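You operate a simulated robot arm through the tools that you are given. There is no shell and no other tool. Be economical: measure what you need, move in short steps, check, and stop when the job is done.

The job below is to be done with a simulated robot arm. You get a single attempt, and the scene is never put back.

Task
Close the pink locker door. Put the oil bottle on the top of the white bench away on the grey stand's tray. Take the grey strap roll and put it on the yellow panel. Push the upper table drawer shut. Fetch the green tub and set it on top of the brown carton on the top of the steel table. Take the blue carton on the top of the steel table and put it away on the shelf of the low steel table. Put one of the red lamps from the top of the steel table on the open shelf under the upper drawer. Take the parcel from the top of the steel table and put it on top of the flat pack there. Take the green bottle from the top of the steel table and leave it on the ledge end of the low steel table. Take the green cloth on the top of the steel table and put it away on the grey stand's tray. Stack the tube box that says "20 x 2.15" from the top of the steel table on top of the tube box that says "26 x 2.15". Any order will do. Set down upright: oil bottle, green tub, blue carton, red lamp, parcel, bottle.

Only the result counts: the job must be done as asked and must still hold three seconds after the hand-in. Knocking over, shifting, dropping, spilling or breaking anything else fails it. Flat cloth is picked up by pressing the open fingertips on it (5 to 10 N) and closing them slowly along it; thin cloth reads only 2 to 8 mm in the jaws.

Robot
A 6-joint arm with a two-finger parallel gripper on a trunk, on a base that drives. Base frame: it is fixed to the floor where the robot stands at the start and does not move with it; the origin is under the middle of the robot, x ahead of it, y to its left, z up. Units: m, rad, N and s.
Its first joint turns from -2.897 to 2.897 rad. Places, roughly: blue carton [-7.75, -1.5, 0.75]; bottle [-8, -1, 1]; brown carton [-8, -1.25, 1]; flat pack [-7.75, -0.5, 0.75]; green cloth (10x6x4 cm) [-8.7, 0, 0.9]; green tub [-7.75, -1.25, 0.75]; grey stand's tray (23x35 cm) [1.14, 1.36, 0.96]; grey strap roll (7x7x3 cm) [-5.5, -1.7, 0.2]; ledge end of the low steel table [-5.9, -1.2, 0.5]; oil bottle [0.75, -1, 0.75]; open shelf under the upper drawer [-7.7, -1.3, 0.3]; parcel [-8.25, -1, 1]; pink locker door [1.2, -0.4, 0.9]; red lamp (4x5x7 cm) [-7.9, -1.2, 0.9]; shelf of the low steel table [-5.8, -1.5, 0.2]; tube box [-8.25, -0.5, 0.75]; upper table drawer [-7.4, -1.1, 0.7]; yellow panel (20x15x2 cm) [-7.5, -4.6, 0.3]. Payload 3.43 kg.
The TCP is the grasp point between the finger pads, 0.034 m short of the fingertips. In the tool frame z runs along the fingers and y along their closing line. The gripper opens to 0.128 m. The fingers are 0.024 m wide and 0.012 m thick; the gripper's body (0.048 by 0.13 m) begins 0.096 m behind the TCP.
Orientation is told as [roll, pitch, yaw] about the base's x, y, z axes, in that order, counted from this pose: with the fingers straight down and closing along the base's y, the tool's x points along the base's -x, its y along +y and its z along -z.

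Tools
- The arm moves only by the tool apply_moves. Its argument "deltas" is a list of rows, each an object of numbers (a shift or turn left out is 0, a gripper value left out holds the last): "tx", "ty", "tz": the shift along the tool's x, y, z in m; "wx", "wy", "wz": the turn, a rotation vector about the tool's x, y, z in rad; "gripper": the opening, from 0 (shut) to 1 (fully open). In form: [{"tx": .., "ty": .., "tz": .., "wx": .., "wy": .., "wz": .., "gripper": ..}, ...]. A call has 1 to 12 rows; each row shifts and turns the commanded pose from where the row before left it, along the tool's axes as they then stand. Rows are played at 5 a second. More than 0.05 m and 0.15 rad between two rows, or a gripper value outside its range, and nothing of the call is played. A pose out of reach is approached as far as the arm can. The call stops where the force on the tool passes 40 N (or 10 N more than at its start, if that is more) or the arm is blocked; 0.2 s more then pass. The fingers move at their own pace (about 0.153 m/s each) and stop on an object; they squeeze with about 32 N. The grip force told is the motor's: it shows also when the fingers shut on nothing. Time passes only in rows, and 0.2 s behind the last, so rows that do not move let the fingers close. The reply holds the time, the measured pose of the TCP, the force on the tool along the base axes, the opening and the grip force, in the units named above and with some noise, with the torque about the TCP (base axes, N m) and any sound that the robot's microphone picked up.
- Cameras (640 x 400 px; columns grow to the right, rows downward): "scene" is now at [0.1708, 0.1674, 1.2644]; the picture's right is [-0.58, -0.81, 0.00], its down [-0.04, 0.03, -1.00] and it looks along [0.81, -0.58, -0.05] (base axes); focal length 268 px, centre (320, 200). "wrist" rides on the gripper at [0.076, -0.011, -0.16] in the tool frame; the picture's right is [0.15, 0.99, 0.00], its down [-0.88, 0.13, -0.46] and it looks along [-0.45, 0.07, 0.89] (tool axes); focal length 234 px, centre (320, 200). There is no depth. A picture from a camera that has moved, and an enlarged one, comes with that camera's place and axes in the base frame and with its lens. The place of the scene camera against the robot may be out by one fixed shift of up to 0.025 m in any direction.
- get_image(camera): a new picture of that camera. The clock stands still meanwhile.
- base_move(legs): drives the robot by 1 to 6 legs, each [ahead, left, turn to the left] in m, m and rad, along the robot's own axes; the way and the turn of a leg run together, so that a leg with both is an arc; at most 1.5 m and 3.142 rad a leg. The arm and the cameras ride along, it lands a little off, and it stops where it bumps. It gives what a move gives.
- head_to(pan, tilt): turns the head with the scene camera to pan (to the left, within 2.496 rad either way) and tilt (down, from -0.506 to 1.204), counted from straight ahead of the robot. It gives what a move gives.
- enlarge(camera, box): a new picture of the part [left, top, right, bottom] of that camera's present view, enlarged. The clock stands still meanwhile.
- hand_in(): hands the job in; it is judged then, once.

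Go step by step. Nothing tells you exact positions but the pictures and the camera data: compare them with the known pose of the tool, close in by small moves and look again before you grip or let go. The budget is 525 turns and 288 pictures, counting those below and the enlarged ones. Unless the task says otherwise, let go and move clear before handing in, and close with one line.

The tools are called after "Emit:" by a JSON object that holds its "fn" and its "kwargs". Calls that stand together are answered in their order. apply_moves: Moves the arm, as the interface text tells. Its arguments: {"type":"object","properties":{"deltas":{"type":"array","items":{"type":"object","properties":{"tx":{"type":"number"},"ty":{"type":"number"},"tz":{"type":"number"},"wx":{"type":"number"},"wy":{"type":"number"},"wz":{"type":"number"},"gripper":{"type":"number"}}}}},"required":["deltas"]} The other tools are called the same way: base_move (legs) drives the base; head_to (pan, tilt) turns the head that bears the scene camera; get_image (camera) takes a picture; enlarge (camera, box) takes an enlarged picture of a part of a camera's view; hand_in () hands the job in.

At the start:

```text
clock: 0.0
tool_pos: [0.7868, -0.0475, 1.1192]
orientation: [-0.003, 0.0, -0.002]
ft_force: [0.9, 0.9, 0.3]
ft_torque: [0.02, 0.01, 0.02]
finger_gap: 0.1279
grasp_force: 0.0
robot x, y, heading: [-0.0008, -0.0057, -0.0]
head pan, tilt: [-0.621, 0.047]
```

scene: 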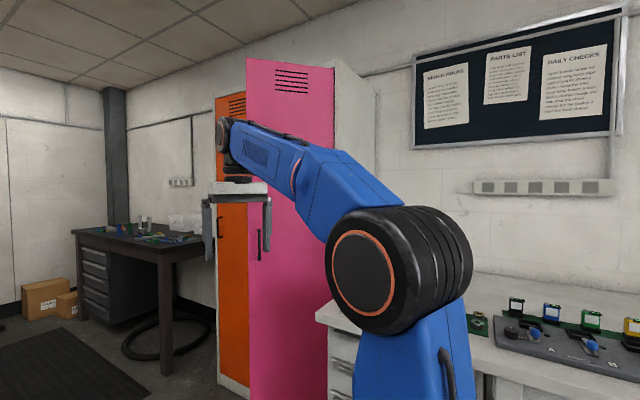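
wrist: 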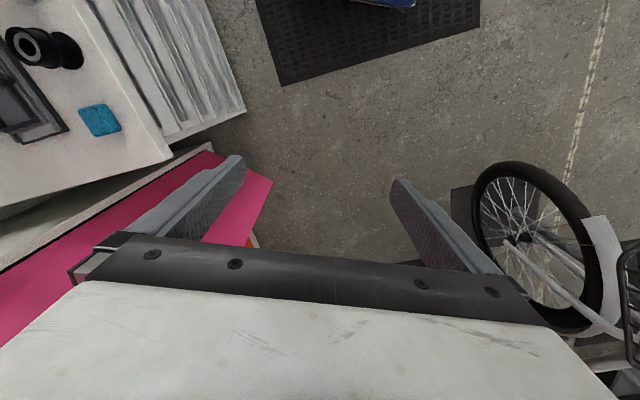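

I see the pink locker door ajar ahead with the arm in front of it. I will look around first to map the scene.

Emit:
{"fn": "head_to", "kwargs": {"pan": -1.2, "tilt": 0.4}}

Emit:
{"fn": "get_image", "kwargs": {"camera": "scene"}}

Emit:
{"fn": "head_to", "kwargs": {"pan": 0.3, "tilt": 0.3}}

Emit:
{"fn": "get_image", "kwargs": {"camera": "scene"}}

Emit:
{"fn": "head_to", "kwargs": {"pan": 1.4, "tilt": 0.3}}

Emit:
{"fn": "get_image", "kwargs": {"camera": "scene"}}

Emit:
{"fn": "head_to", "kwargs": {"pan": 2.45, "tilt": 0.2}}

Emit:
{"fn": "get_image", "kwargs": {"camera": "scene"}}

Emit:
{"fn": "head_to", "kwargs": {"pan": -2.45, "tilt": 0.2}}

Emit:
{"fn": "get_image", "kwargs": {"camera": "scene"}}

```text
clock: 1.0
tool_pos: [0.7871, -0.0465, 1.1186]
orientation: [0.0, 0.0, 0.001]
ft_force: [-0.3, -0.6, 0.0]
ft_torque: [0.02, -0.04, 0.0]
finger_gap: 0.1281
grasp_force: 0.1
robot x, y, heading: [-0.002, 0.0019, 0.001]
head pan, tilt: [-1.201, 0.4]
```

```text
285 pictures are left
camera scene: at [0.1303, 0.1341, 1.2317], right [-0.93, -0.36, 0.0], down [-0.14, 0.36, -0.92], along [0.33, -0.86, -0.39], focal length 268 px, centre (320, 200)
```

scene: 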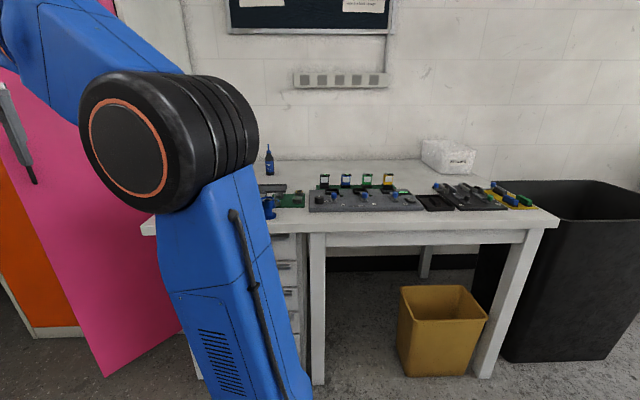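

```text
clock: 2.6
tool_pos: [0.7856, -0.0466, 1.1199]
orientation: [-0.001, 0.001, -0.001]
ft_force: [0.0, 0.5, -0.2]
ft_torque: [-0.01, -0.01, 0.0]
finger_gap: 0.128
grasp_force: 0.0
robot x, y, heading: [0.0034, -0.0019, 0.0]
head pan, tilt: [0.3, 0.3]
```

```text
284 pictures are left
camera scene: at [0.1859, 0.248, 1.2409], right [0.3, -0.96, 0.0], down [-0.28, -0.09, -0.96], along [0.91, 0.28, -0.3], focal length 268 px, centre (320, 200)
```

scene: 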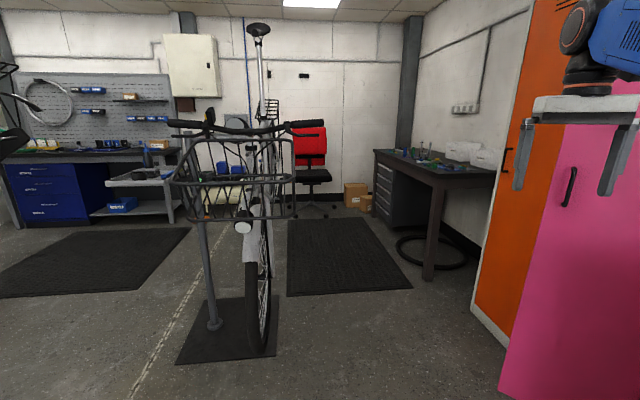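

```text
clock: 3.9
tool_pos: [0.7867, -0.047, 1.1177]
orientation: [0.0, 0.001, 0.0]
ft_force: [0.2, -1.1, 0.3]
ft_torque: [0.01, -0.05, 0.02]
finger_gap: 0.1279
grasp_force: 0.0
robot x, y, heading: [0.0005, 0.0009, -0.004]
head pan, tilt: [1.4, 0.3]
```

```text
283 pictures are left
camera scene: at [0.1127, 0.3124, 1.2409], right [0.99, -0.17, 0.0], down [-0.05, -0.29, -0.96], along [0.16, 0.94, -0.3], focal length 268 px, centre (320, 200)
```

scene: 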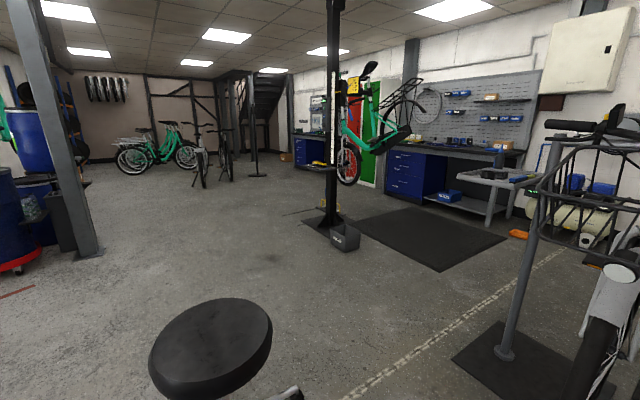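

```text
clock: 5.2
tool_pos: [0.7868, -0.0474, 1.1195]
orientation: [0.001, 0.001, 0.0]
ft_force: [0.0, -0.9, 0.8]
ft_torque: [0.01, 0.01, -0.03]
finger_gap: 0.1279
grasp_force: 0.1
robot x, y, heading: [0.0039, 0.0004, -0.0]
head pan, tilt: [2.45, 0.201]
```

```text
282 pictures are left
camera scene: at [0.025, 0.2799, 1.2502], right [0.64, 0.77, 0.0], down [0.15, -0.13, -0.98], along [-0.75, 0.63, -0.2], focal length 268 px, centre (320, 200)
```

scene: 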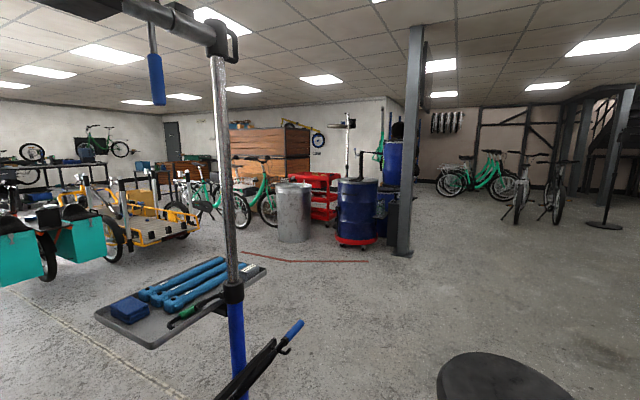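

```text
clock: 9.1
tool_pos: [0.7861, -0.0469, 1.1193]
orientation: [0.001, 0.0, 0.0]
ft_force: [-0.6, 0.0, 0.1]
ft_torque: [-0.02, -0.03, 0.0]
finger_gap: 0.1277
grasp_force: 0.0
robot x, y, heading: [-0.0008, -0.0003, -0.0]
head pan, tilt: [-2.45, 0.201]
```

```text
281 pictures are left
camera scene: at [0.0249, 0.161, 1.2502], right [-0.64, 0.77, 0.0], down [0.15, 0.13, -0.98], along [-0.75, -0.62, -0.2], focal length 268 px, centre (320, 200)
```

scene: 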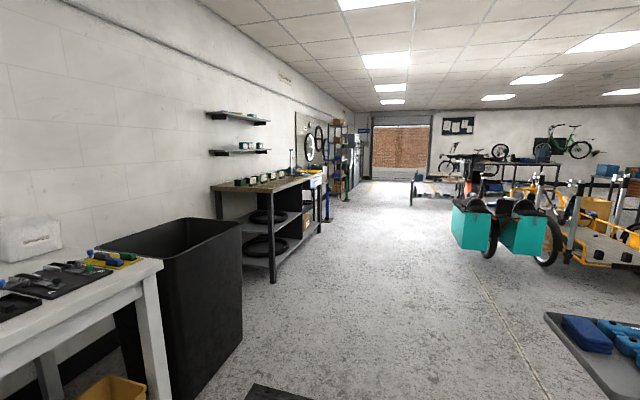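

The room is rotated by about 22° against the base frame, and the pink door stands about 45° open with its hinge near (1.12, -0.60). I will look more closely at the bike stand for the tray, and at the bench.

Emit:
{"fn": "head_to", "kwargs": {"pan": 0.75, "tilt": 0.35}}

Emit:
{"fn": "get_image", "kwargs": {"camera": "scene"}}

Emit:
{"fn": "head_to", "kwargs": {"pan": -1.3, "tilt": 0.35}}

Emit:
{"fn": "enlarge", "kwargs": {"camera": "scene", "box": [200, 100, 560, 325]}}

```text
clock: 11.8
tool_pos: [0.7871, -0.0461, 1.1181]
orientation: [0.0, 0.0, 0.001]
ft_force: [0.0, 0.0, -0.2]
ft_torque: [-0.01, 0.0, 0.01]
finger_gap: 0.1281
grasp_force: 0.1
robot x, y, heading: [0.001, -0.0015, 0.001]
head pan, tilt: [0.75, 0.351]
```

```text
280 pictures are left
camera scene: at [0.1648, 0.2839, 1.2362], right [0.68, -0.73, 0.0], down [-0.25, -0.23, -0.94], along [0.69, 0.64, -0.34], focal length 268 px, centre (320, 200)
```

scene: 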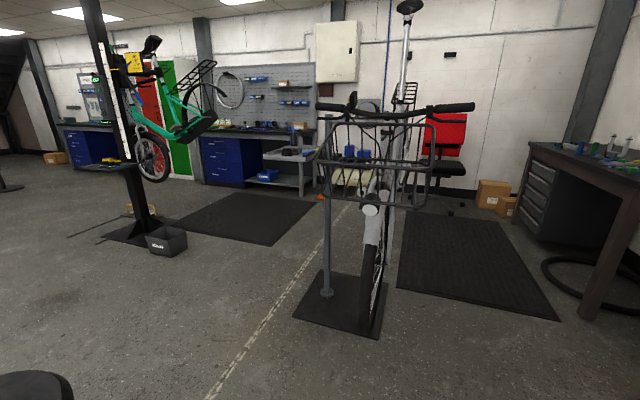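

```text
clock: 13.8
tool_pos: [0.787, -0.0467, 1.119]
orientation: [0.0, 0.0, 0.0]
ft_force: [0.2, 0.5, 0.3]
ft_torque: [-0.02, 0.01, 0.02]
finger_gap: 0.128
grasp_force: 0.1
robot x, y, heading: [-0.0011, -0.0011, -0.003]
head pan, tilt: [-1.3, 0.351]
```

```text
1.78 times, centred on (380, 212) of scene
camera zoom: at [0.1216, 0.1307, 1.2362], right [-0.96, -0.27, 0.0], down [-0.09, 0.33, -0.94], along [0.25, -0.9, -0.34], focal length 476 px, centre (213, 178)
```

zoom: 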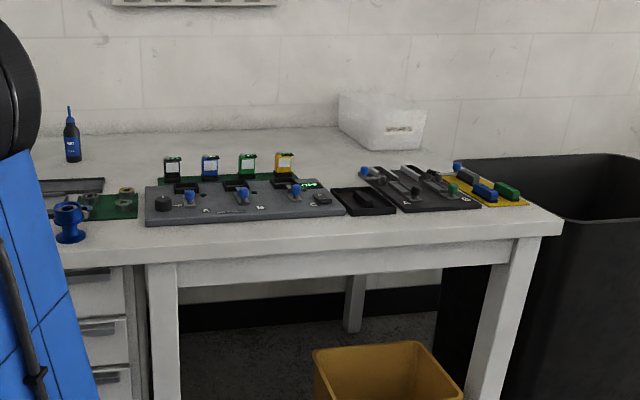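

The tray should be near the bike on the mat, so I enlarge that region.

Emit:
{"fn": "head_to", "kwargs": {"pan": 0.75, "tilt": 0.2}}

Emit:
{"fn": "enlarge", "kwargs": {"camera": "scene", "box": [240, 80, 480, 280]}}

```text
clock: 15.8
tool_pos: [0.7861, -0.0473, 1.1199]
orientation: [0.002, 0.0, 0.0]
ft_force: [0.6, -0.1, 0.1]
ft_torque: [0.0, 0.02, -0.01]
finger_gap: 0.1279
grasp_force: 0.0
robot x, y, heading: [-0.002, 0.0001, -0.0]
head pan, tilt: [0.75, 0.201]
```

```text
2.00 times, centred on (360, 180) of scene
camera zoom: at [0.1649, 0.284, 1.2502], right [0.68, -0.73, 0.0], down [-0.15, -0.14, -0.98], along [0.72, 0.67, -0.2], focal length 536 px, centre (240, 240)
```

zoom: 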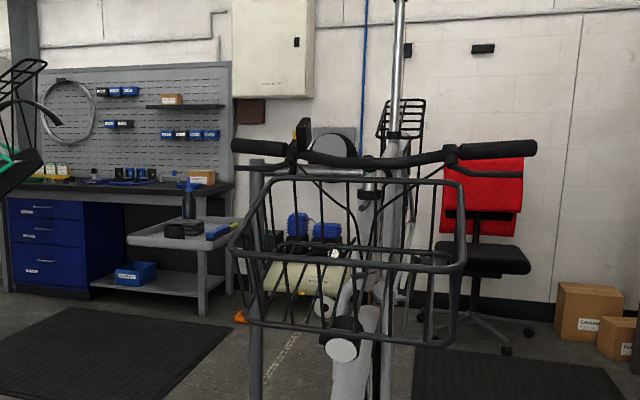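

There is no obvious tray at the listed place, so I will look at the stand on the left side of the robot.

Emit:
{"fn": "head_to", "kwargs": {"pan": 2.2, "tilt": 0.6}}

Emit:
{"fn": "get_image", "kwargs": {"camera": "scene"}}

Emit:
{"fn": "head_to", "kwargs": {"pan": 1.1, "tilt": 0.0}}

Emit:
{"fn": "get_image", "kwargs": {"camera": "scene"}}

```text
clock: 17.3
tool_pos: [0.7853, -0.0467, 1.1191]
orientation: [0.0, 0.0, 0.0]
ft_force: [1.3, 0.2, 0.5]
ft_torque: [0.01, -0.04, 0.02]
finger_gap: 0.1281
grasp_force: 0.0
robot x, y, heading: [0.0008, -0.0014, 0.0]
head pan, tilt: [2.201, 0.6]
```

```text
277 pictures are left
camera scene: at [0.0447, 0.2919, 1.2135], right [0.81, 0.59, 0.0], down [0.33, -0.46, -0.83], along [-0.49, 0.67, -0.56], focal length 268 px, centre (320, 200)
```

scene: 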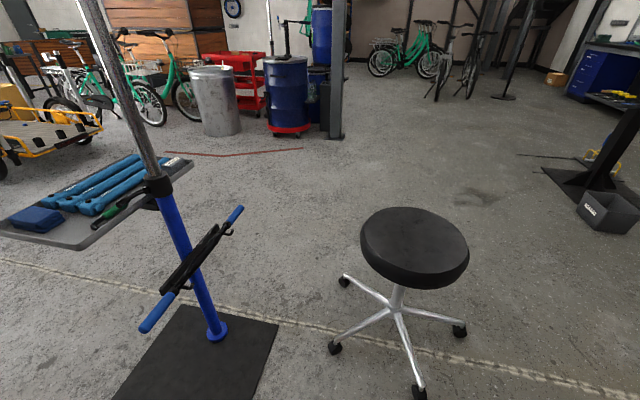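

```text
clock: 18.7
tool_pos: [0.787, -0.0477, 1.1189]
orientation: [0.001, 0.0, 0.0]
ft_force: [0.5, -0.6, 0.6]
ft_torque: [0.01, 0.02, -0.02]
finger_gap: 0.1282
grasp_force: 0.1
robot x, y, heading: [-0.0007, 0.0006, 0.001]
head pan, tilt: [1.1, 0.0]
```

```text
276 pictures are left
camera scene: at [0.1375, 0.3007, 1.2686], right [0.89, -0.45, 0.0], down [0.0, 0.0, -1.0], along [0.45, 0.89, 0.0], focal length 268 px, centre (320, 200)
```

scene: 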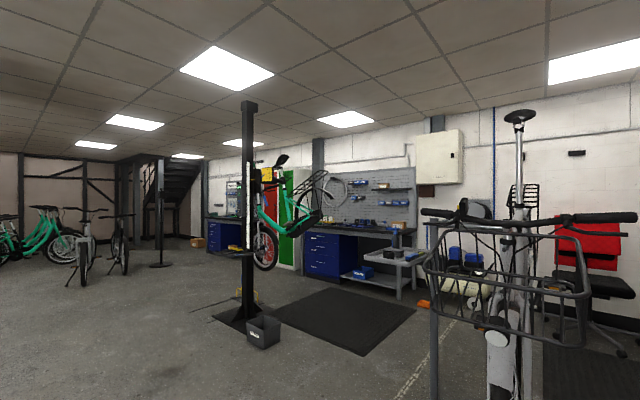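

I see a post with a thin bar near the bike, so I enlarge it.

Emit:
{"fn": "enlarge", "kwargs": {"camera": "scene", "box": [380, 180, 540, 280]}}

```text
4.00 times, centred on (460, 230) of scene
camera zoom: at [0.1375, 0.3007, 1.2686], right [0.89, -0.45, 0.0], down [0.0, 0.0, -1.0], along [0.45, 0.89, 0.0], focal length 1072 px, centre (-240, 80)
```

zoom: 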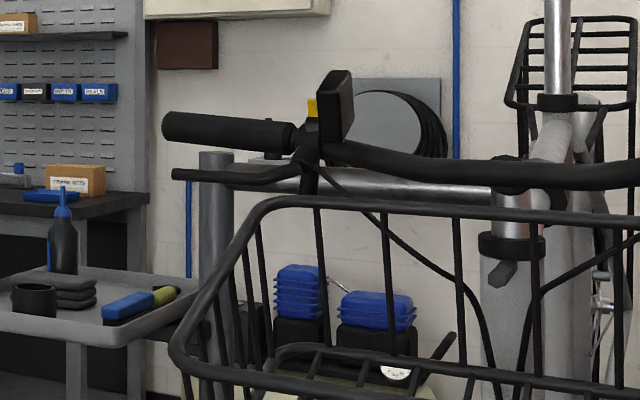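

The tray is there, on the post at about (1.14, 1.36, 0.96), with some things on it already. Next is the pink door: I shut the fingers and tilt the tool forward.

Emit:
{"fn": "apply_moves", "kwargs": {"deltas": [{"wy": -0.15, "gripper": 0}, {"wy": -0.15}, {"wy": -0.15}, {"wy": -0.15}, {"wy": -0.15}, {"wy": -0.15}, {"wy": -0.15}]}}

Emit:
{"fn": "head_to", "kwargs": {"pan": -0.6, "tilt": 0.2}}

Emit:
{"fn": "get_image", "kwargs": {"camera": "scene"}}

Emit:
{"fn": "get_image", "kwargs": {"camera": "wrist"}}

```text
clock: 20.3
tool_pos: [0.7859, -0.0474, 1.1195]
orientation: [0.001, -1.05, 0.0]
ft_force: [-0.7, -0.1, 0.3]
ft_torque: [-0.02, -0.01, -0.02]
finger_gap: 0.0003
grasp_force: 32.4
robot x, y, heading: [0.0011, 0.0005, 0.002]
head pan, tilt: [1.1, 0.0]
```

```text
clock: 22.0
tool_pos: [0.7861, -0.047, 1.1184]
orientation: [0.002, -1.048, 0.001]
ft_force: [0.2, -0.1, -0.1]
ft_torque: [-0.02, -0.01, -0.02]
finger_gap: 0.0
grasp_force: 31.7
robot x, y, heading: [0.0001, 0.0042, -0.0]
head pan, tilt: [-0.6, 0.201]
```

```text
274 pictures are left
camera scene: at [0.1736, 0.1678, 1.2502], right [-0.56, -0.83, 0.0], down [-0.16, 0.11, -0.98], along [0.81, -0.55, -0.2], focal length 268 px, centre (320, 200)
```

scene: 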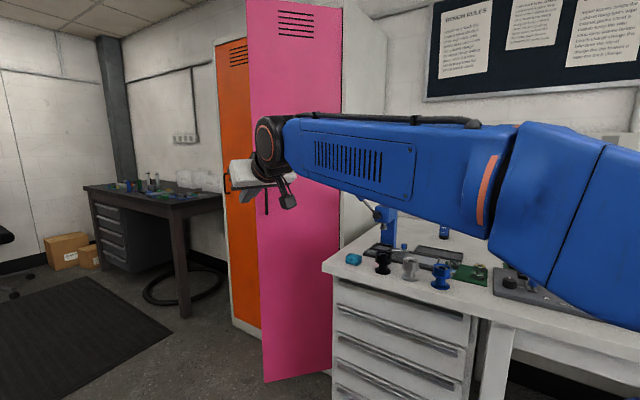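

```text
273 pictures are left
camera wrist: at [0.6087, -0.0594, 1.1343], right [-0.07, 0.99, -0.13], down [0.04, 0.13, 0.99], along [1.0, 0.07, -0.05], focal length 234 px, centre (320, 200)
```

wrist: 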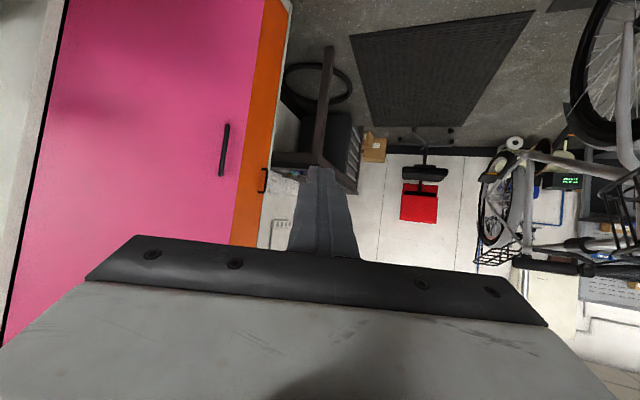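

The door hinge is near (1.13, -0.57) and its free edge near (1.25, -0.23). I turn right, shift left, and approach the door face near the free edge.

Emit:
{"fn": "base_move", "kwargs": {"legs": [[0, 0, -0.75], [0, 0.64, 0], [0.2, 0, 0]]}}

Emit:
{"fn": "head_to", "kwargs": {"pan": -0.1, "tilt": 0.2}}

Emit:
{"fn": "get_image", "kwargs": {"camera": "scene"}}

Emit:
{"fn": "get_image", "kwargs": {"camera": "wrist"}}

```text
clock: 28.7
tool_pos: [1.1222, -0.2405, 1.1187]
orientation: [0.0, -1.048, -0.754]
ft_force: [-0.1, -0.2, 0.9]
ft_torque: [0.02, 0.01, 0.02]
finger_gap: 0.0
grasp_force: 32.3
robot x, y, heading: [0.5851, 0.3323, -0.755]
head pan, tilt: [-0.6, 0.201]
```

```text
clock: 29.7
tool_pos: [1.1223, -0.2413, 1.1188]
orientation: [0.0, -1.048, -0.753]
ft_force: [-0.3, 0.2, 0.2]
ft_torque: [-0.01, 0.01, 0.0]
finger_gap: 0.0
grasp_force: 32.1
robot x, y, heading: [0.5819, 0.3303, -0.748]
head pan, tilt: [-0.099, 0.201]
```

```text
272 pictures are left
camera scene: at [0.8678, 0.3673, 1.2502], right [-0.75, -0.66, 0.0], down [-0.13, 0.15, -0.98], along [0.64, -0.74, -0.2], focal length 268 px, centre (320, 200)
```

scene: 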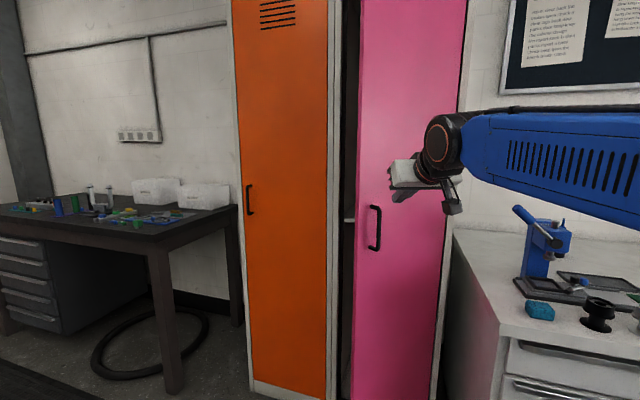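

```text
271 pictures are left
camera wrist: at [0.9847, -0.1291, 1.1342], right [0.62, 0.77, -0.13], down [0.12, 0.07, 0.99], along [0.77, -0.63, -0.05], focal length 234 px, centre (320, 200)
```

wrist: 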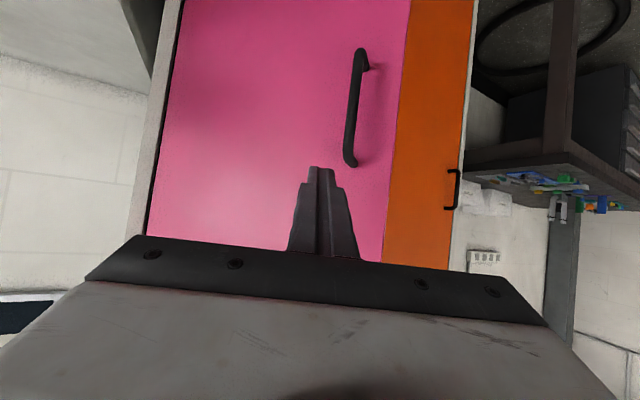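

The fingers point at the door face next to the handle, and I push by driving ahead in short legs.

Emit:
{"fn": "base_move", "kwargs": {"legs": [[0.12, 0, 0]]}}

Emit:
{"fn": "get_image", "kwargs": {"camera": "scene"}}

```text
clock: 30.9
tool_pos: [1.2075, -0.3231, 1.1183]
orientation: [0.002, -1.049, -0.753]
ft_force: [-0.4, -0.2, -0.4]
ft_torque: [-0.02, 0.01, -0.01]
finger_gap: 0.0
grasp_force: 32.0
robot x, y, heading: [0.6662, 0.2518, -0.754]
head pan, tilt: [-0.099, 0.201]
```

```text
270 pictures are left
camera scene: at [0.9536, 0.2866, 1.2502], right [-0.75, -0.66, 0.0], down [-0.13, 0.15, -0.98], along [0.64, -0.74, -0.2], focal length 268 px, centre (320, 200)
```

scene: 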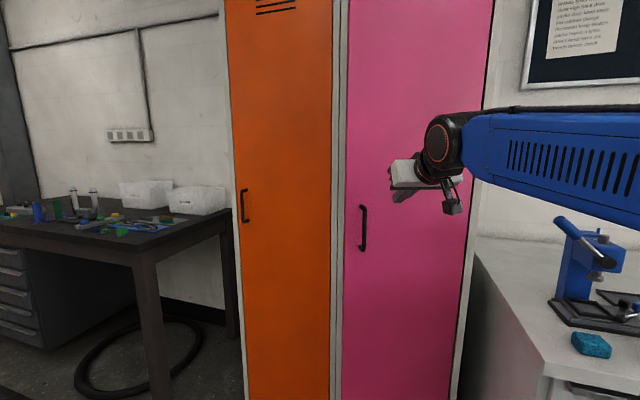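

The door looks almost shut; I push a little further to feel the stop.

Emit:
{"fn": "base_move", "kwargs": {"legs": [[0.05, 0, 0]]}}

Emit:
{"fn": "get_image", "kwargs": {"camera": "scene"}}

```text
clock: 31.8
tool_pos: [1.2432, -0.3561, 1.1196]
orientation: [0.001, -1.05, -0.753]
ft_force: [-0.3, -0.3, -0.6]
ft_torque: [0.02, 0.0, 0.01]
finger_gap: 0.0
grasp_force: 31.8
robot x, y, heading: [0.7029, 0.2203, -0.754]
head pan, tilt: [-0.099, 0.201]
```

```text
269 pictures are left
camera scene: at [0.9901, 0.2523, 1.2502], right [-0.75, -0.66, 0.0], down [-0.13, 0.15, -0.98], along [0.64, -0.74, -0.2], focal length 268 px, centre (320, 200)
```

scene: 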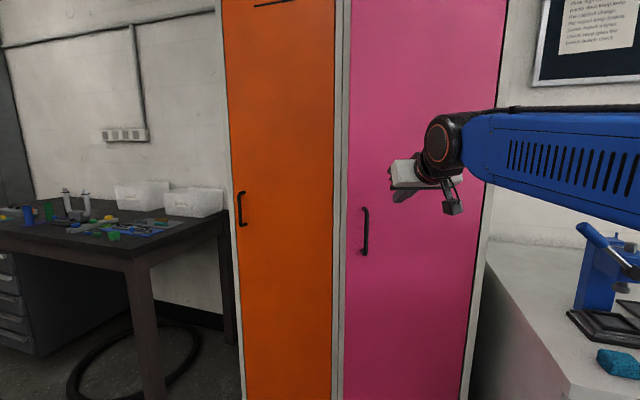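

Emit:
{"fn": "get_image", "kwargs": {"camera": "wrist"}}

```text
268 pictures are left
camera wrist: at [1.1063, -0.2443, 1.1341], right [0.62, 0.77, -0.13], down [0.12, 0.07, 0.99], along [0.77, -0.63, -0.05], focal length 234 px, centre (320, 200)
```

wrist: 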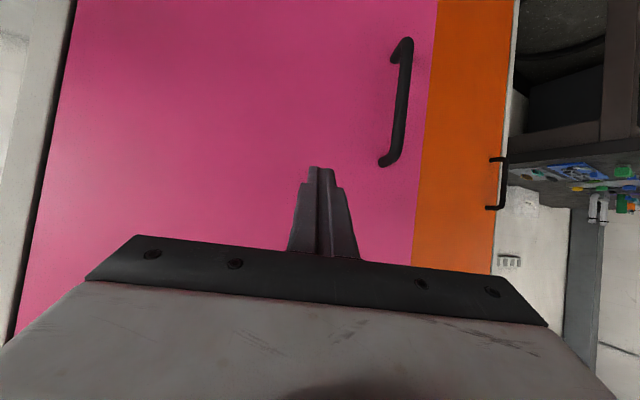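

Emit:
{"fn": "base_move", "kwargs": {"legs": [[0.06, 0, 0]]}}

Emit:
{"fn": "get_image", "kwargs": {"camera": "wrist"}}

Emit:
{"fn": "get_image", "kwargs": {"camera": "scene"}}

```text
clock: 32.8
tool_pos: [1.2873, -0.3974, 1.1185]
orientation: [0.0, -1.048, -0.753]
ft_force: [0.9, -0.3, -0.9]
ft_torque: [0.01, -0.01, -0.03]
finger_gap: 0.0
grasp_force: 32.1
robot x, y, heading: [0.7448, 0.1776, -0.755]
head pan, tilt: [-0.099, 0.201]
```

```text
267 pictures are left
camera wrist: at [1.1503, -0.2857, 1.1342], right [0.62, 0.77, -0.13], down [0.12, 0.07, 0.99], along [0.77, -0.63, -0.05], focal length 234 px, centre (320, 200)
```

wrist: 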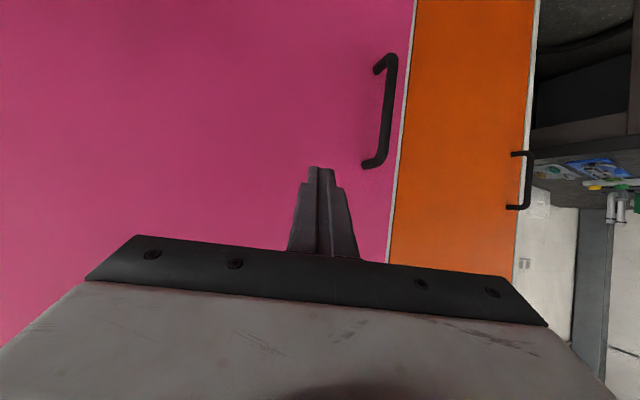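

```text
266 pictures are left
camera scene: at [1.0342, 0.2109, 1.2502], right [-0.75, -0.66, 0.0], down [-0.13, 0.15, -0.98], along [0.64, -0.74, -0.2], focal length 268 px, centre (320, 200)
```

scene: 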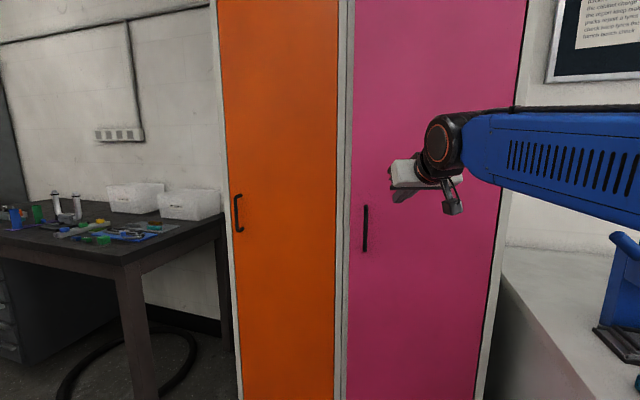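

The door is moving without resistance and is nearly flush, so I push on to the stop.

Emit:
{"fn": "base_move", "kwargs": {"legs": [[0.05, 0, 0]]}}

Emit:
{"fn": "get_image", "kwargs": {"camera": "wrist"}}

```text
clock: 33.7
tool_pos: [1.3258, -0.4312, 1.118]
orientation: [0.001, -1.048, -0.754]
ft_force: [0.3, 0.6, -0.8]
ft_torque: [0.01, -0.01, 0.02]
finger_gap: 0.0002
grasp_force: 32.2
robot x, y, heading: [0.7862, 0.1423, -0.751]
head pan, tilt: [-0.099, 0.201]
```

```text
265 pictures are left
camera wrist: at [1.1878, -0.3196, 1.1342], right [0.62, 0.77, -0.13], down [0.12, 0.07, 0.99], along [0.77, -0.63, -0.05], focal length 234 px, centre (320, 200)
```

wrist: 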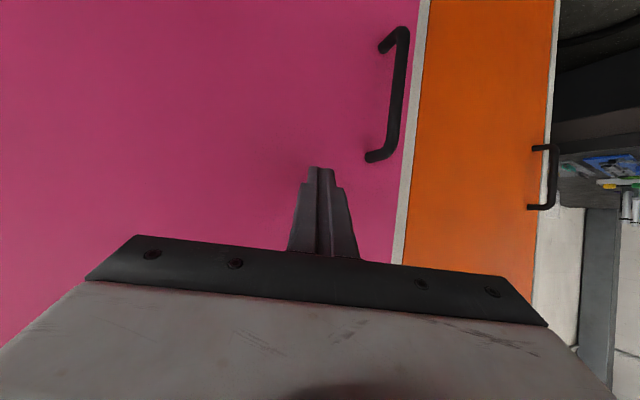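

Emit:
{"fn": "base_move", "kwargs": {"legs": [[0.03, 0, 0]]}}

Emit:
{"fn": "get_image", "kwargs": {"camera": "wrist"}}

```text
clock: 34.5
tool_pos: [1.3474, -0.4502, 1.1181]
orientation: [0.0, -1.05, -0.753]
ft_force: [0.1, 0.1, -0.4]
ft_torque: [-0.01, -0.02, -0.02]
finger_gap: 0.0
grasp_force: 31.5
robot x, y, heading: [0.8066, 0.1157, -0.753]
head pan, tilt: [-0.099, 0.201]
```

```text
264 pictures are left
camera wrist: at [1.2095, -0.3394, 1.1342], right [0.62, 0.77, -0.13], down [0.12, 0.07, 0.99], along [0.77, -0.63, -0.05], focal length 234 px, centre (320, 200)
```

wrist: 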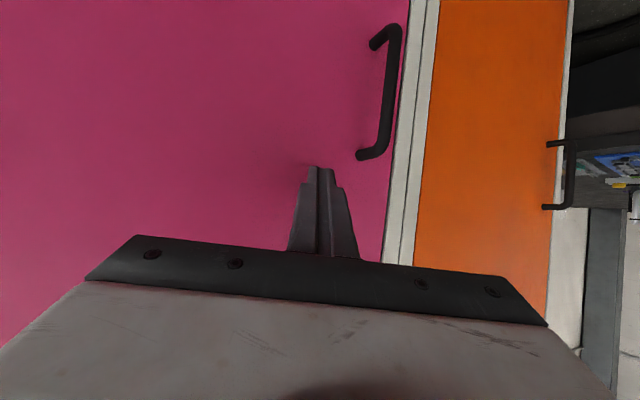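

Emit:
{"fn": "base_move", "kwargs": {"legs": [[0.03, 0, 0]]}}

Emit:
{"fn": "get_image", "kwargs": {"camera": "wrist"}}

```text
clock: 35.3
tool_pos: [1.3519, -0.4548, 1.1191]
orientation: [0.007, -1.048, -0.756]
ft_force: [-12.0, 13.5, 0.9]
ft_torque: [0.03, 0.07, -0.12]
finger_gap: 0.0
grasp_force: 31.8
robot x, y, heading: [0.813, 0.1139, -0.755]
head pan, tilt: [-0.099, 0.201]
stopped in leg 1: the force on the tool passed its limit at 88 N (the readings are from after the stop); the commanded pose is now the measured one
```

```text
263 pictures are left
camera wrist: at [1.2136, -0.3425, 1.1357], right [0.62, 0.77, -0.12], down [0.12, 0.06, 0.99], along [0.77, -0.63, -0.06], focal length 234 px, centre (320, 200)
```

wrist: 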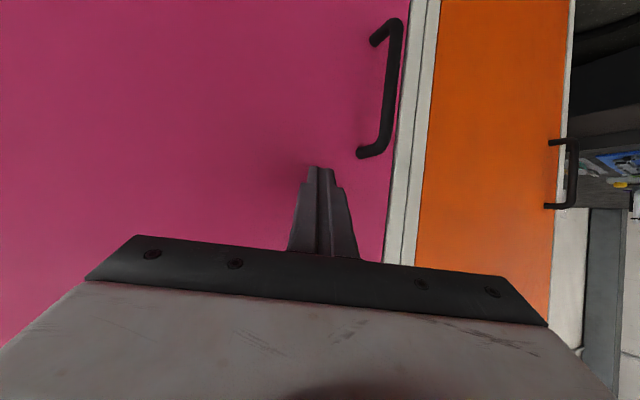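

The stop was felt, so the door is shut. I back away and verify from a distance.

Emit:
{"fn": "base_move", "kwargs": {"legs": [[-0.6, 0, 0]]}}

Emit:
{"fn": "apply_moves", "kwargs": {"deltas": [{"wy": 0.15, "gripper": 1}, {"wy": 0.15}, {"wy": 0.15}, {"wy": 0.15}, {"wy": 0.15}, {"wy": 0.15}, {"wy": 0.15}]}}

Emit:
{"fn": "get_image", "kwargs": {"camera": "scene"}}

```text
clock: 38.7
tool_pos: [0.9176, -0.0456, 1.1185]
orientation: [0.005, -1.045, -0.748]
ft_force: [-0.1, -0.4, 0.5]
ft_torque: [-0.03, 0.0, 0.03]
finger_gap: 0.0002
grasp_force: 31.8
robot x, y, heading: [0.3752, 0.5222, -0.743]
head pan, tilt: [-0.099, 0.201]
```

```text
clock: 40.3
tool_pos: [0.9167, -0.0434, 1.1195]
orientation: [0.002, 0.002, -0.746]
ft_force: [-1.3, 1.0, 1.3]
ft_torque: [-0.11, -0.05, -0.03]
finger_gap: 0.1279
grasp_force: 0.1
robot x, y, heading: [0.3763, 0.5243, -0.742]
head pan, tilt: [-0.099, 0.201]
```

```text
262 pictures are left
camera scene: at [0.6602, 0.5599, 1.2503], right [-0.75, -0.66, 0.0], down [-0.13, 0.15, -0.98], along [0.65, -0.73, -0.2], focal length 268 px, centre (320, 200)
```

scene: 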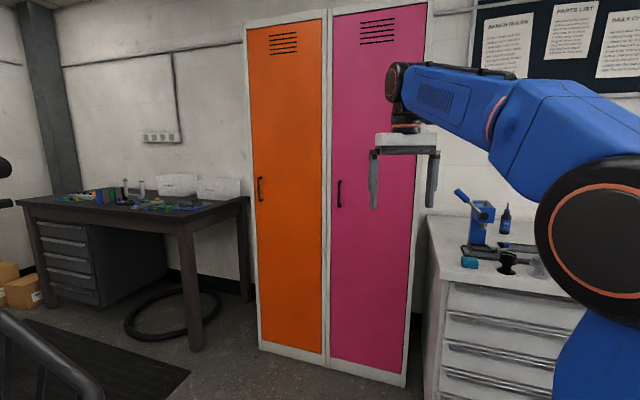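

The door is flush shut. The oil bottle stands on the bench near (0.82, -0.95), so I drive in front of it.

Emit:
{"fn": "base_move", "kwargs": {"legs": [[0, 0, -0.44], [0.4, -0.14, 0]]}}

Emit:
{"fn": "head_to", "kwargs": {"pan": 0.0, "tilt": 0.45}}

Emit:
{"fn": "get_image", "kwargs": {"camera": "scene"}}

Emit:
{"fn": "get_image", "kwargs": {"camera": "wrist"}}

```text
clock: 41.7
tool_pos: [0.7217, -0.1858, 1.1191]
orientation: [0.003, 0.003, -1.052]
ft_force: [0.4, 0.3, 0.1]
ft_torque: [0.0, -0.01, 0.01]
finger_gap: 0.1282
grasp_force: 0.0
robot x, y, heading: [0.3747, 0.5162, -1.053]
head pan, tilt: [-0.099, 0.201]
stopped in leg 1: the robot was blocked; the commanded pose is now the measured one
```

```text
clock: 42.5
tool_pos: [0.7207, -0.1847, 1.1193]
orientation: [0.001, 0.005, -1.054]
ft_force: [-0.4, 0.1, 0.0]
ft_torque: [-0.01, -0.01, 0.01]
finger_gap: 0.1278
grasp_force: 0.1
robot x, y, heading: [0.3797, 0.517, -1.053]
head pan, tilt: [0.0, 0.45]
```

```text
261 pictures are left
camera scene: at [0.6672, 0.4782, 1.2271], right [-0.87, -0.5, 0.0], down [-0.22, 0.38, -0.9], along [0.45, -0.78, -0.43], focal length 268 px, centre (320, 200)
```

scene: 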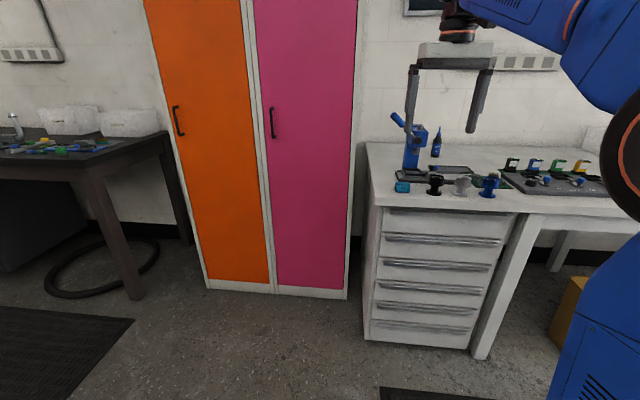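

```text
260 pictures are left
camera wrist: at [0.6726, -0.1261, 1.2808], right [0.79, 0.62, 0.0], down [0.55, -0.7, 0.45], along [0.28, -0.35, -0.89], focal length 234 px, centre (320, 200)
```

wrist: 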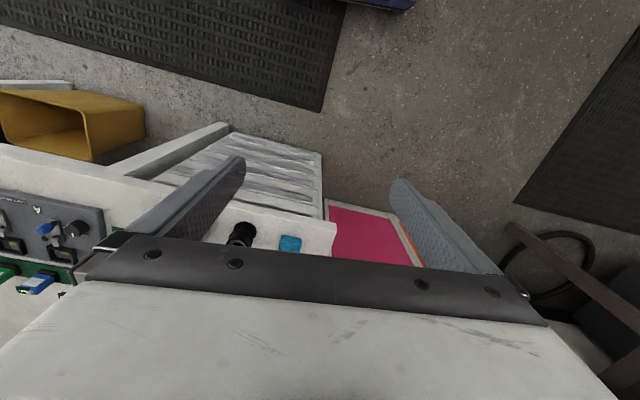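

The turn was blocked by something behind, so I look around the base.

Emit:
{"fn": "head_to", "kwargs": {"pan": 1.3, "tilt": 0.9}}

Emit:
{"fn": "get_image", "kwargs": {"camera": "scene"}}

Emit:
{"fn": "head_to", "kwargs": {"pan": 2.45, "tilt": 0.8}}

Emit:
{"fn": "get_image", "kwargs": {"camera": "scene"}}

```text
clock: 44.0
tool_pos: [0.7207, -0.1853, 1.1206]
orientation: [0.002, 0.003, -1.052]
ft_force: [-1.0, 1.1, 0.7]
ft_torque: [-0.02, 0.02, 0.01]
finger_gap: 0.128
grasp_force: 0.1
robot x, y, heading: [0.3761, 0.5169, -1.052]
head pan, tilt: [1.3, 0.901]
```

```text
259 pictures are left
camera scene: at [0.6948, 0.5765, 1.1887], right [0.24, -0.97, 0.0], down [-0.76, -0.19, -0.62], along [0.6, 0.15, -0.78], focal length 268 px, centre (320, 200)
```

scene: 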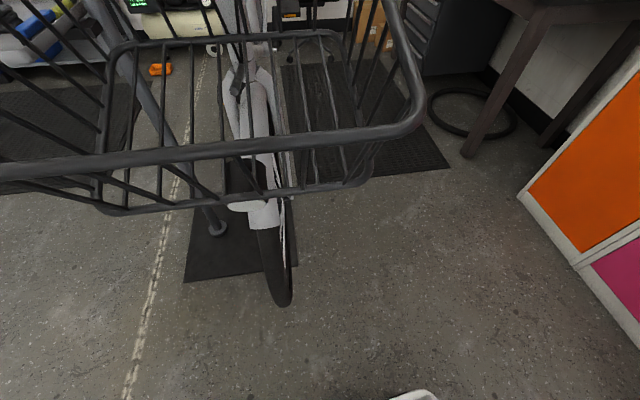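

```text
clock: 45.3
tool_pos: [0.722, -0.1859, 1.1205]
orientation: [0.003, 0.004, -1.053]
ft_force: [-0.2, 0.9, -0.4]
ft_torque: [0.02, -0.04, 0.0]
finger_gap: 0.1278
grasp_force: 0.1
robot x, y, heading: [0.3753, 0.5162, -1.056]
head pan, tilt: [2.45, 0.799]
```

```text
258 pictures are left
camera scene: at [0.6355, 0.6375, 1.1966], right [0.98, -0.17, 0.0], down [-0.12, -0.71, -0.7], along [0.12, 0.69, -0.72], focal length 268 px, centre (320, 200)
```

scene: 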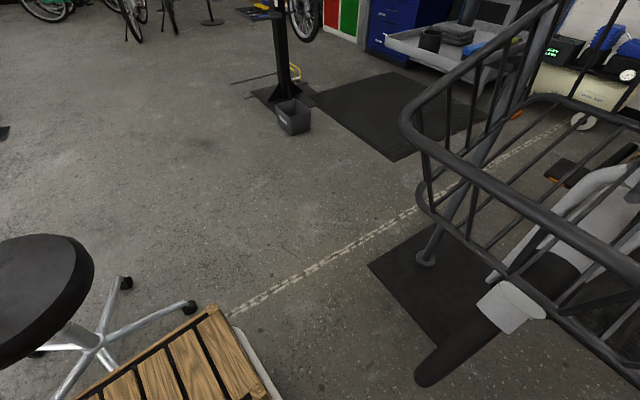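

The stool touched the robot's rear deck. I look straight down to learn the base's outline.

Emit:
{"fn": "head_to", "kwargs": {"pan": 2.49, "tilt": 1.2}}

Emit:
{"fn": "get_image", "kwargs": {"camera": "scene"}}

Emit:
{"fn": "head_to", "kwargs": {"pan": -2.4, "tilt": 1.0}}

Emit:
{"fn": "get_image", "kwargs": {"camera": "scene"}}

```text
clock: 46.2
tool_pos: [0.72, -0.186, 1.1197]
orientation: [0.002, 0.004, -1.053]
ft_force: [0.7, 0.1, -0.2]
ft_torque: [0.01, -0.01, 0.02]
finger_gap: 0.128
grasp_force: 0.1
robot x, y, heading: [0.374, 0.52, -1.048]
head pan, tilt: [2.491, 1.201]
```

```text
257 pictures are left
camera scene: at [0.629, 0.6135, 1.1689], right [0.99, -0.13, 0.0], down [-0.12, -0.92, -0.36], along [0.05, 0.36, -0.93], focal length 268 px, centre (320, 200)
```

scene: 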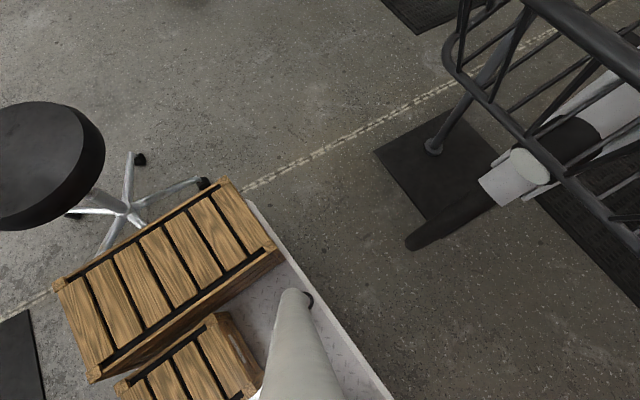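

```text
clock: 50.0
tool_pos: [0.7209, -0.1851, 1.1197]
orientation: [0.002, 0.002, -1.052]
ft_force: [-1.1, -0.6, -0.4]
ft_torque: [0.0, -0.01, 0.01]
finger_gap: 0.1278
grasp_force: 0.0
robot x, y, heading: [0.3772, 0.5187, -1.056]
head pan, tilt: [-2.4, 1.0]
```

```text
256 pictures are left
camera scene: at [0.5553, 0.5793, 1.1815], right [0.31, 0.95, 0.0], down [0.8, -0.26, -0.54], along [-0.51, 0.16, -0.84], focal length 268 px, centre (320, 200)
```

scene: 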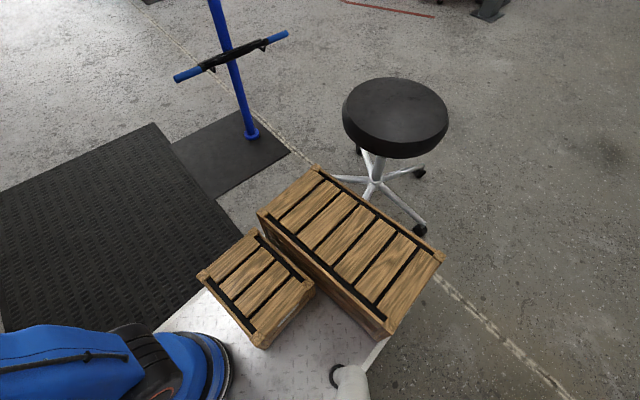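

The rear of the deck is close to the stool, so I drive forward before turning further.

Emit:
{"fn": "base_move", "kwargs": {"legs": [[0.3, -0.1, 0], [0, 0, -0.127], [0.15, -0.06, 0]]}}

Emit:
{"fn": "head_to", "kwargs": {"pan": 0.0, "tilt": 0.5}}

Emit:
{"fn": "get_image", "kwargs": {"camera": "scene"}}

Emit:
{"fn": "get_image", "kwargs": {"camera": "wrist"}}

```text
clock: 53.8
tool_pos: [0.6861, -0.6989, 1.1186]
orientation: [0.002, 0.003, -1.185]
ft_force: [-0.1, 0.3, -0.2]
ft_torque: [0.01, -0.01, 0.04]
finger_gap: 0.128
grasp_force: 0.0
robot x, y, heading: [0.4384, 0.0459, -1.186]
head pan, tilt: [-2.4, 1.0]
```

```text
clock: 56.0
tool_pos: [0.6864, -0.6978, 1.1203]
orientation: [0.002, 0.002, -1.184]
ft_force: [0.4, 0.2, -0.1]
ft_torque: [0.0, 0.0, -0.02]
finger_gap: 0.1279
grasp_force: 0.0
robot x, y, heading: [0.4366, 0.0464, -1.187]
head pan, tilt: [0.0, 0.499]
```

```text
255 pictures are left
camera scene: at [0.7207, -0.0305, 1.2225], right [-0.93, -0.38, 0.0], down [-0.18, 0.44, -0.88], along [0.33, -0.81, -0.48], focal length 268 px, centre (320, 200)
```

scene: 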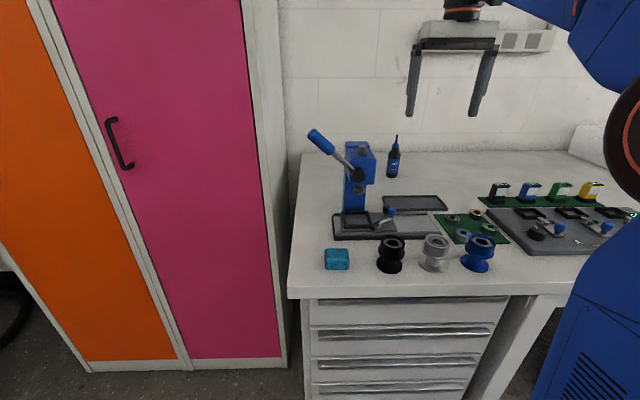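

```text
254 pictures are left
camera wrist: at [0.6464, -0.6334, 1.2808], right [0.86, 0.51, 0.0], down [0.45, -0.77, 0.45], along [0.23, -0.39, -0.89], focal length 234 px, centre (320, 200)
```

wrist: 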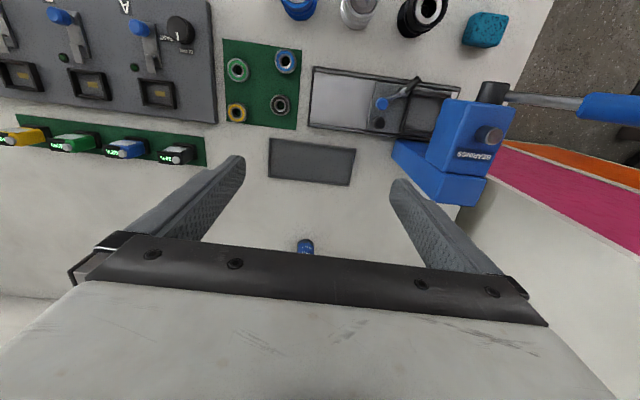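

The bottle is behind the tray by the press, and the bench top is perhaps about 0.86 high. I raise the tool and take a second wrist view to triangulate.

Emit:
{"fn": "apply_moves", "kwargs": {"deltas": [{"tz": -0.04}, {"tz": -0.04}, {"tz": -0.04}, {"tz": -0.04}]}}

Emit:
{"fn": "get_image", "kwargs": {"camera": "wrist"}}

Emit:
{"fn": "enlarge", "kwargs": {"camera": "scene", "box": [280, 100, 480, 280]}}

```text
clock: 57.0
tool_pos: [0.6832, -0.6975, 1.1648]
orientation: [0.003, -0.001, -1.185]
ft_force: [-0.4, -1.0, -0.2]
ft_torque: [-0.03, -0.04, 0.01]
finger_gap: 0.1279
grasp_force: 0.1
out of reach, approached as far as the arm can: row 2, 3, 4
robot x, y, heading: [0.4362, 0.0465, -1.182]
head pan, tilt: [0.0, 0.499]
```

```text
253 pictures are left
camera wrist: at [0.644, -0.6317, 1.3258], right [0.86, 0.51, 0.0], down [0.45, -0.77, 0.46], along [0.23, -0.39, -0.89], focal length 234 px, centre (320, 200)
```

wrist: 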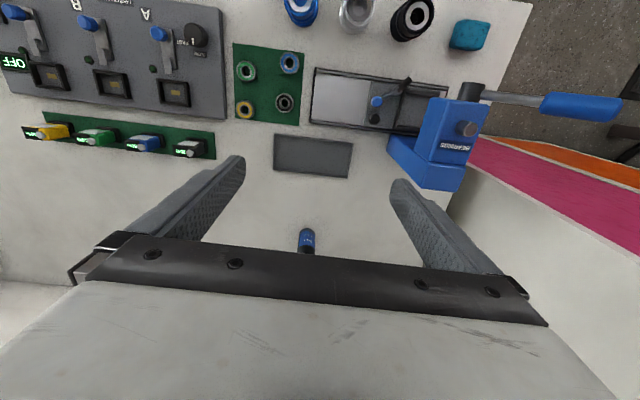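

```text
2.22 times, centred on (380, 190) of scene
camera zoom: at [0.7208, -0.0305, 1.2225], right [-0.93, -0.38, 0.0], down [-0.18, 0.44, -0.88], along [0.33, -0.81, -0.48], focal length 595 px, centre (187, 222)
```

zoom: 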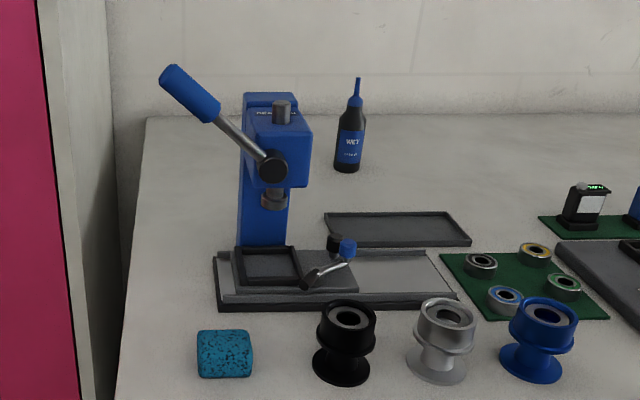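

The bench top comes out at about 0.84 with the bottle near (0.79, -0.93). I check how far the base reaches ahead before driving nearer.

Emit:
{"fn": "head_to", "kwargs": {"pan": -0.6, "tilt": 1.2}}

Emit:
{"fn": "get_image", "kwargs": {"camera": "scene"}}

```text
clock: 58.0
tool_pos: [0.6842, -0.6979, 1.1664]
orientation: [0.002, -0.002, -1.184]
ft_force: [0.1, -0.4, 0.7]
ft_torque: [0.0, -0.01, -0.01]
finger_gap: 0.1281
grasp_force: 0.0
robot x, y, heading: [0.436, 0.0484, -1.183]
head pan, tilt: [-0.6, 1.201]
```

```text
251 pictures are left
camera scene: at [0.6746, -0.0009, 1.1689], right [-0.98, 0.21, 0.0], down [0.2, 0.91, -0.36], along [-0.08, -0.35, -0.93], focal length 268 px, centre (320, 200)
```

scene: 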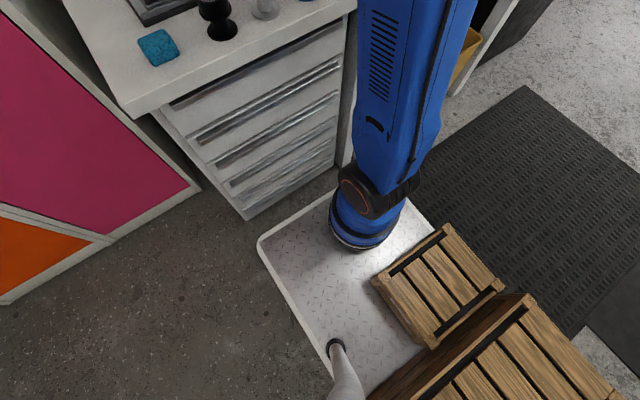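

The deck's front edge has about 0.2 m of clearance to the drawers. I drive 0.13 m ahead, then look with the wrist camera.

Emit:
{"fn": "base_move", "kwargs": {"legs": [[0.13, 0, 0]]}}

Emit:
{"fn": "apply_moves", "kwargs": {"deltas": [{"tx": -0.03, "tz": 0.02}, {"tx": -0.03, "tz": 0.02}]}}

Emit:
{"fn": "get_image", "kwargs": {"camera": "wrist"}}

Emit:
{"fn": "head_to", "kwargs": {"pan": -0.2, "tilt": 0.4}}

Emit:
{"fn": "get_image", "kwargs": {"camera": "scene"}}

```text
clock: 59.3
tool_pos: [0.7322, -0.8135, 1.1657]
orientation: [0.001, -0.003, -1.183]
ft_force: [-1.1, -0.2, 0.0]
ft_torque: [0.0, 0.01, -0.03]
finger_gap: 0.1279
grasp_force: 0.0
robot x, y, heading: [0.4808, -0.071, -1.182]
head pan, tilt: [-0.6, 1.201]
```

```text
clock: 59.9
tool_pos: [0.7549, -0.8696, 1.1244]
orientation: [0.003, -0.003, -1.185]
ft_force: [-0.7, 0.0, 0.3]
ft_torque: [-0.06, -0.01, -0.02]
finger_gap: 0.1279
grasp_force: 0.1
robot x, y, heading: [0.4822, -0.0747, -1.189]
head pan, tilt: [-0.6, 1.201]
```

```text
250 pictures are left
camera wrist: at [0.7143, -0.804, 1.2853], right [0.86, 0.51, 0.0], down [0.45, -0.77, 0.46], along [0.23, -0.39, -0.89], focal length 234 px, centre (320, 200)
```

wrist: 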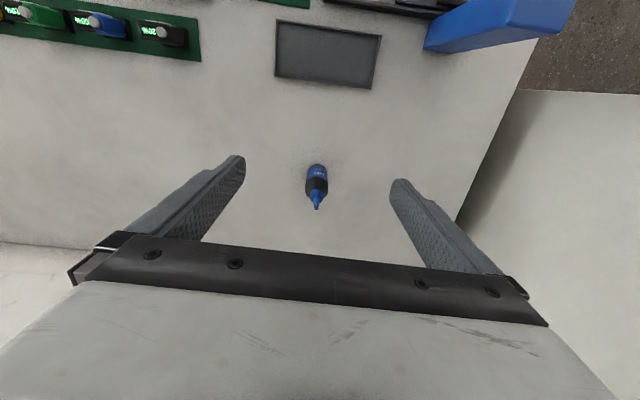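

```text
clock: 61.0
tool_pos: [0.7553, -0.8703, 1.1239]
orientation: [0.002, -0.002, -1.183]
ft_force: [-0.4, 0.8, 0.4]
ft_torque: [-0.01, -0.02, -0.02]
finger_gap: 0.1281
grasp_force: 0.1
robot x, y, heading: [0.4811, -0.078, -1.186]
head pan, tilt: [-0.201, 0.4]
```

```text
249 pictures are left
camera scene: at [0.7514, -0.1546, 1.2316], right [-0.98, -0.18, 0.0], down [-0.07, 0.38, -0.92], along [0.17, -0.91, -0.39], focal length 268 px, centre (320, 200)
```

scene: 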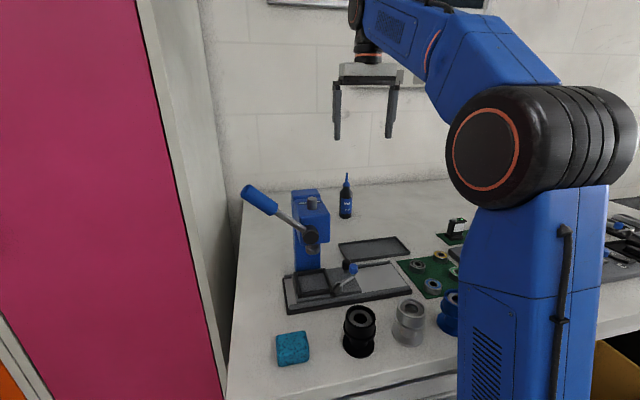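

The bottle sits about 0.093 m ahead and 0.009 m to the side of the tool. I move over it and start down.

Emit:
{"fn": "apply_moves", "kwargs": {"deltas": [{"tx": -0.047, "ty": 0.009}, {"tx": -0.046}, {"tz": 0.04}, {"tz": 0.04}, {"tz": 0.04}]}}

Emit:
{"fn": "get_image", "kwargs": {"camera": "wrist"}}

Emit:
{"fn": "enlarge", "kwargs": {"camera": "scene", "box": [240, 60, 480, 260]}}

```text
clock: 62.2
tool_pos: [0.7983, -0.951, 1.002]
orientation: [-0.001, -0.002, -1.182]
ft_force: [-0.5, 0.1, 0.4]
ft_torque: [-0.03, 0.0, 0.0]
finger_gap: 0.1282
grasp_force: 0.0
out of reach, approached as far as the arm can: row 2
robot x, y, heading: [0.4818, -0.0732, -1.187]
head pan, tilt: [-0.201, 0.4]
```

```text
248 pictures are left
camera wrist: at [0.7578, -0.885, 1.1632], right [0.86, 0.51, 0.0], down [0.45, -0.77, 0.46], along [0.23, -0.39, -0.89], focal length 234 px, centre (320, 200)
```

wrist: 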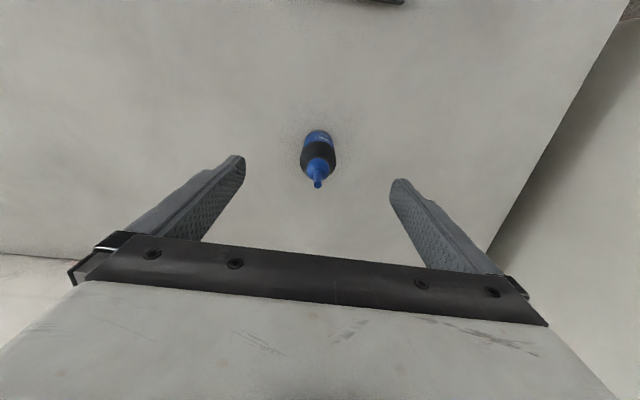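

```text
2.00 times, centred on (360, 160) of scene
camera zoom: at [0.7515, -0.1546, 1.2317], right [-0.98, -0.18, 0.0], down [-0.07, 0.38, -0.92], along [0.17, -0.91, -0.39], focal length 536 px, centre (240, 280)
```

zoom: 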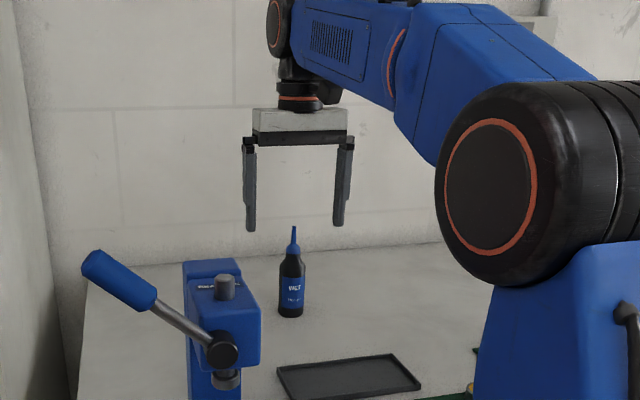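

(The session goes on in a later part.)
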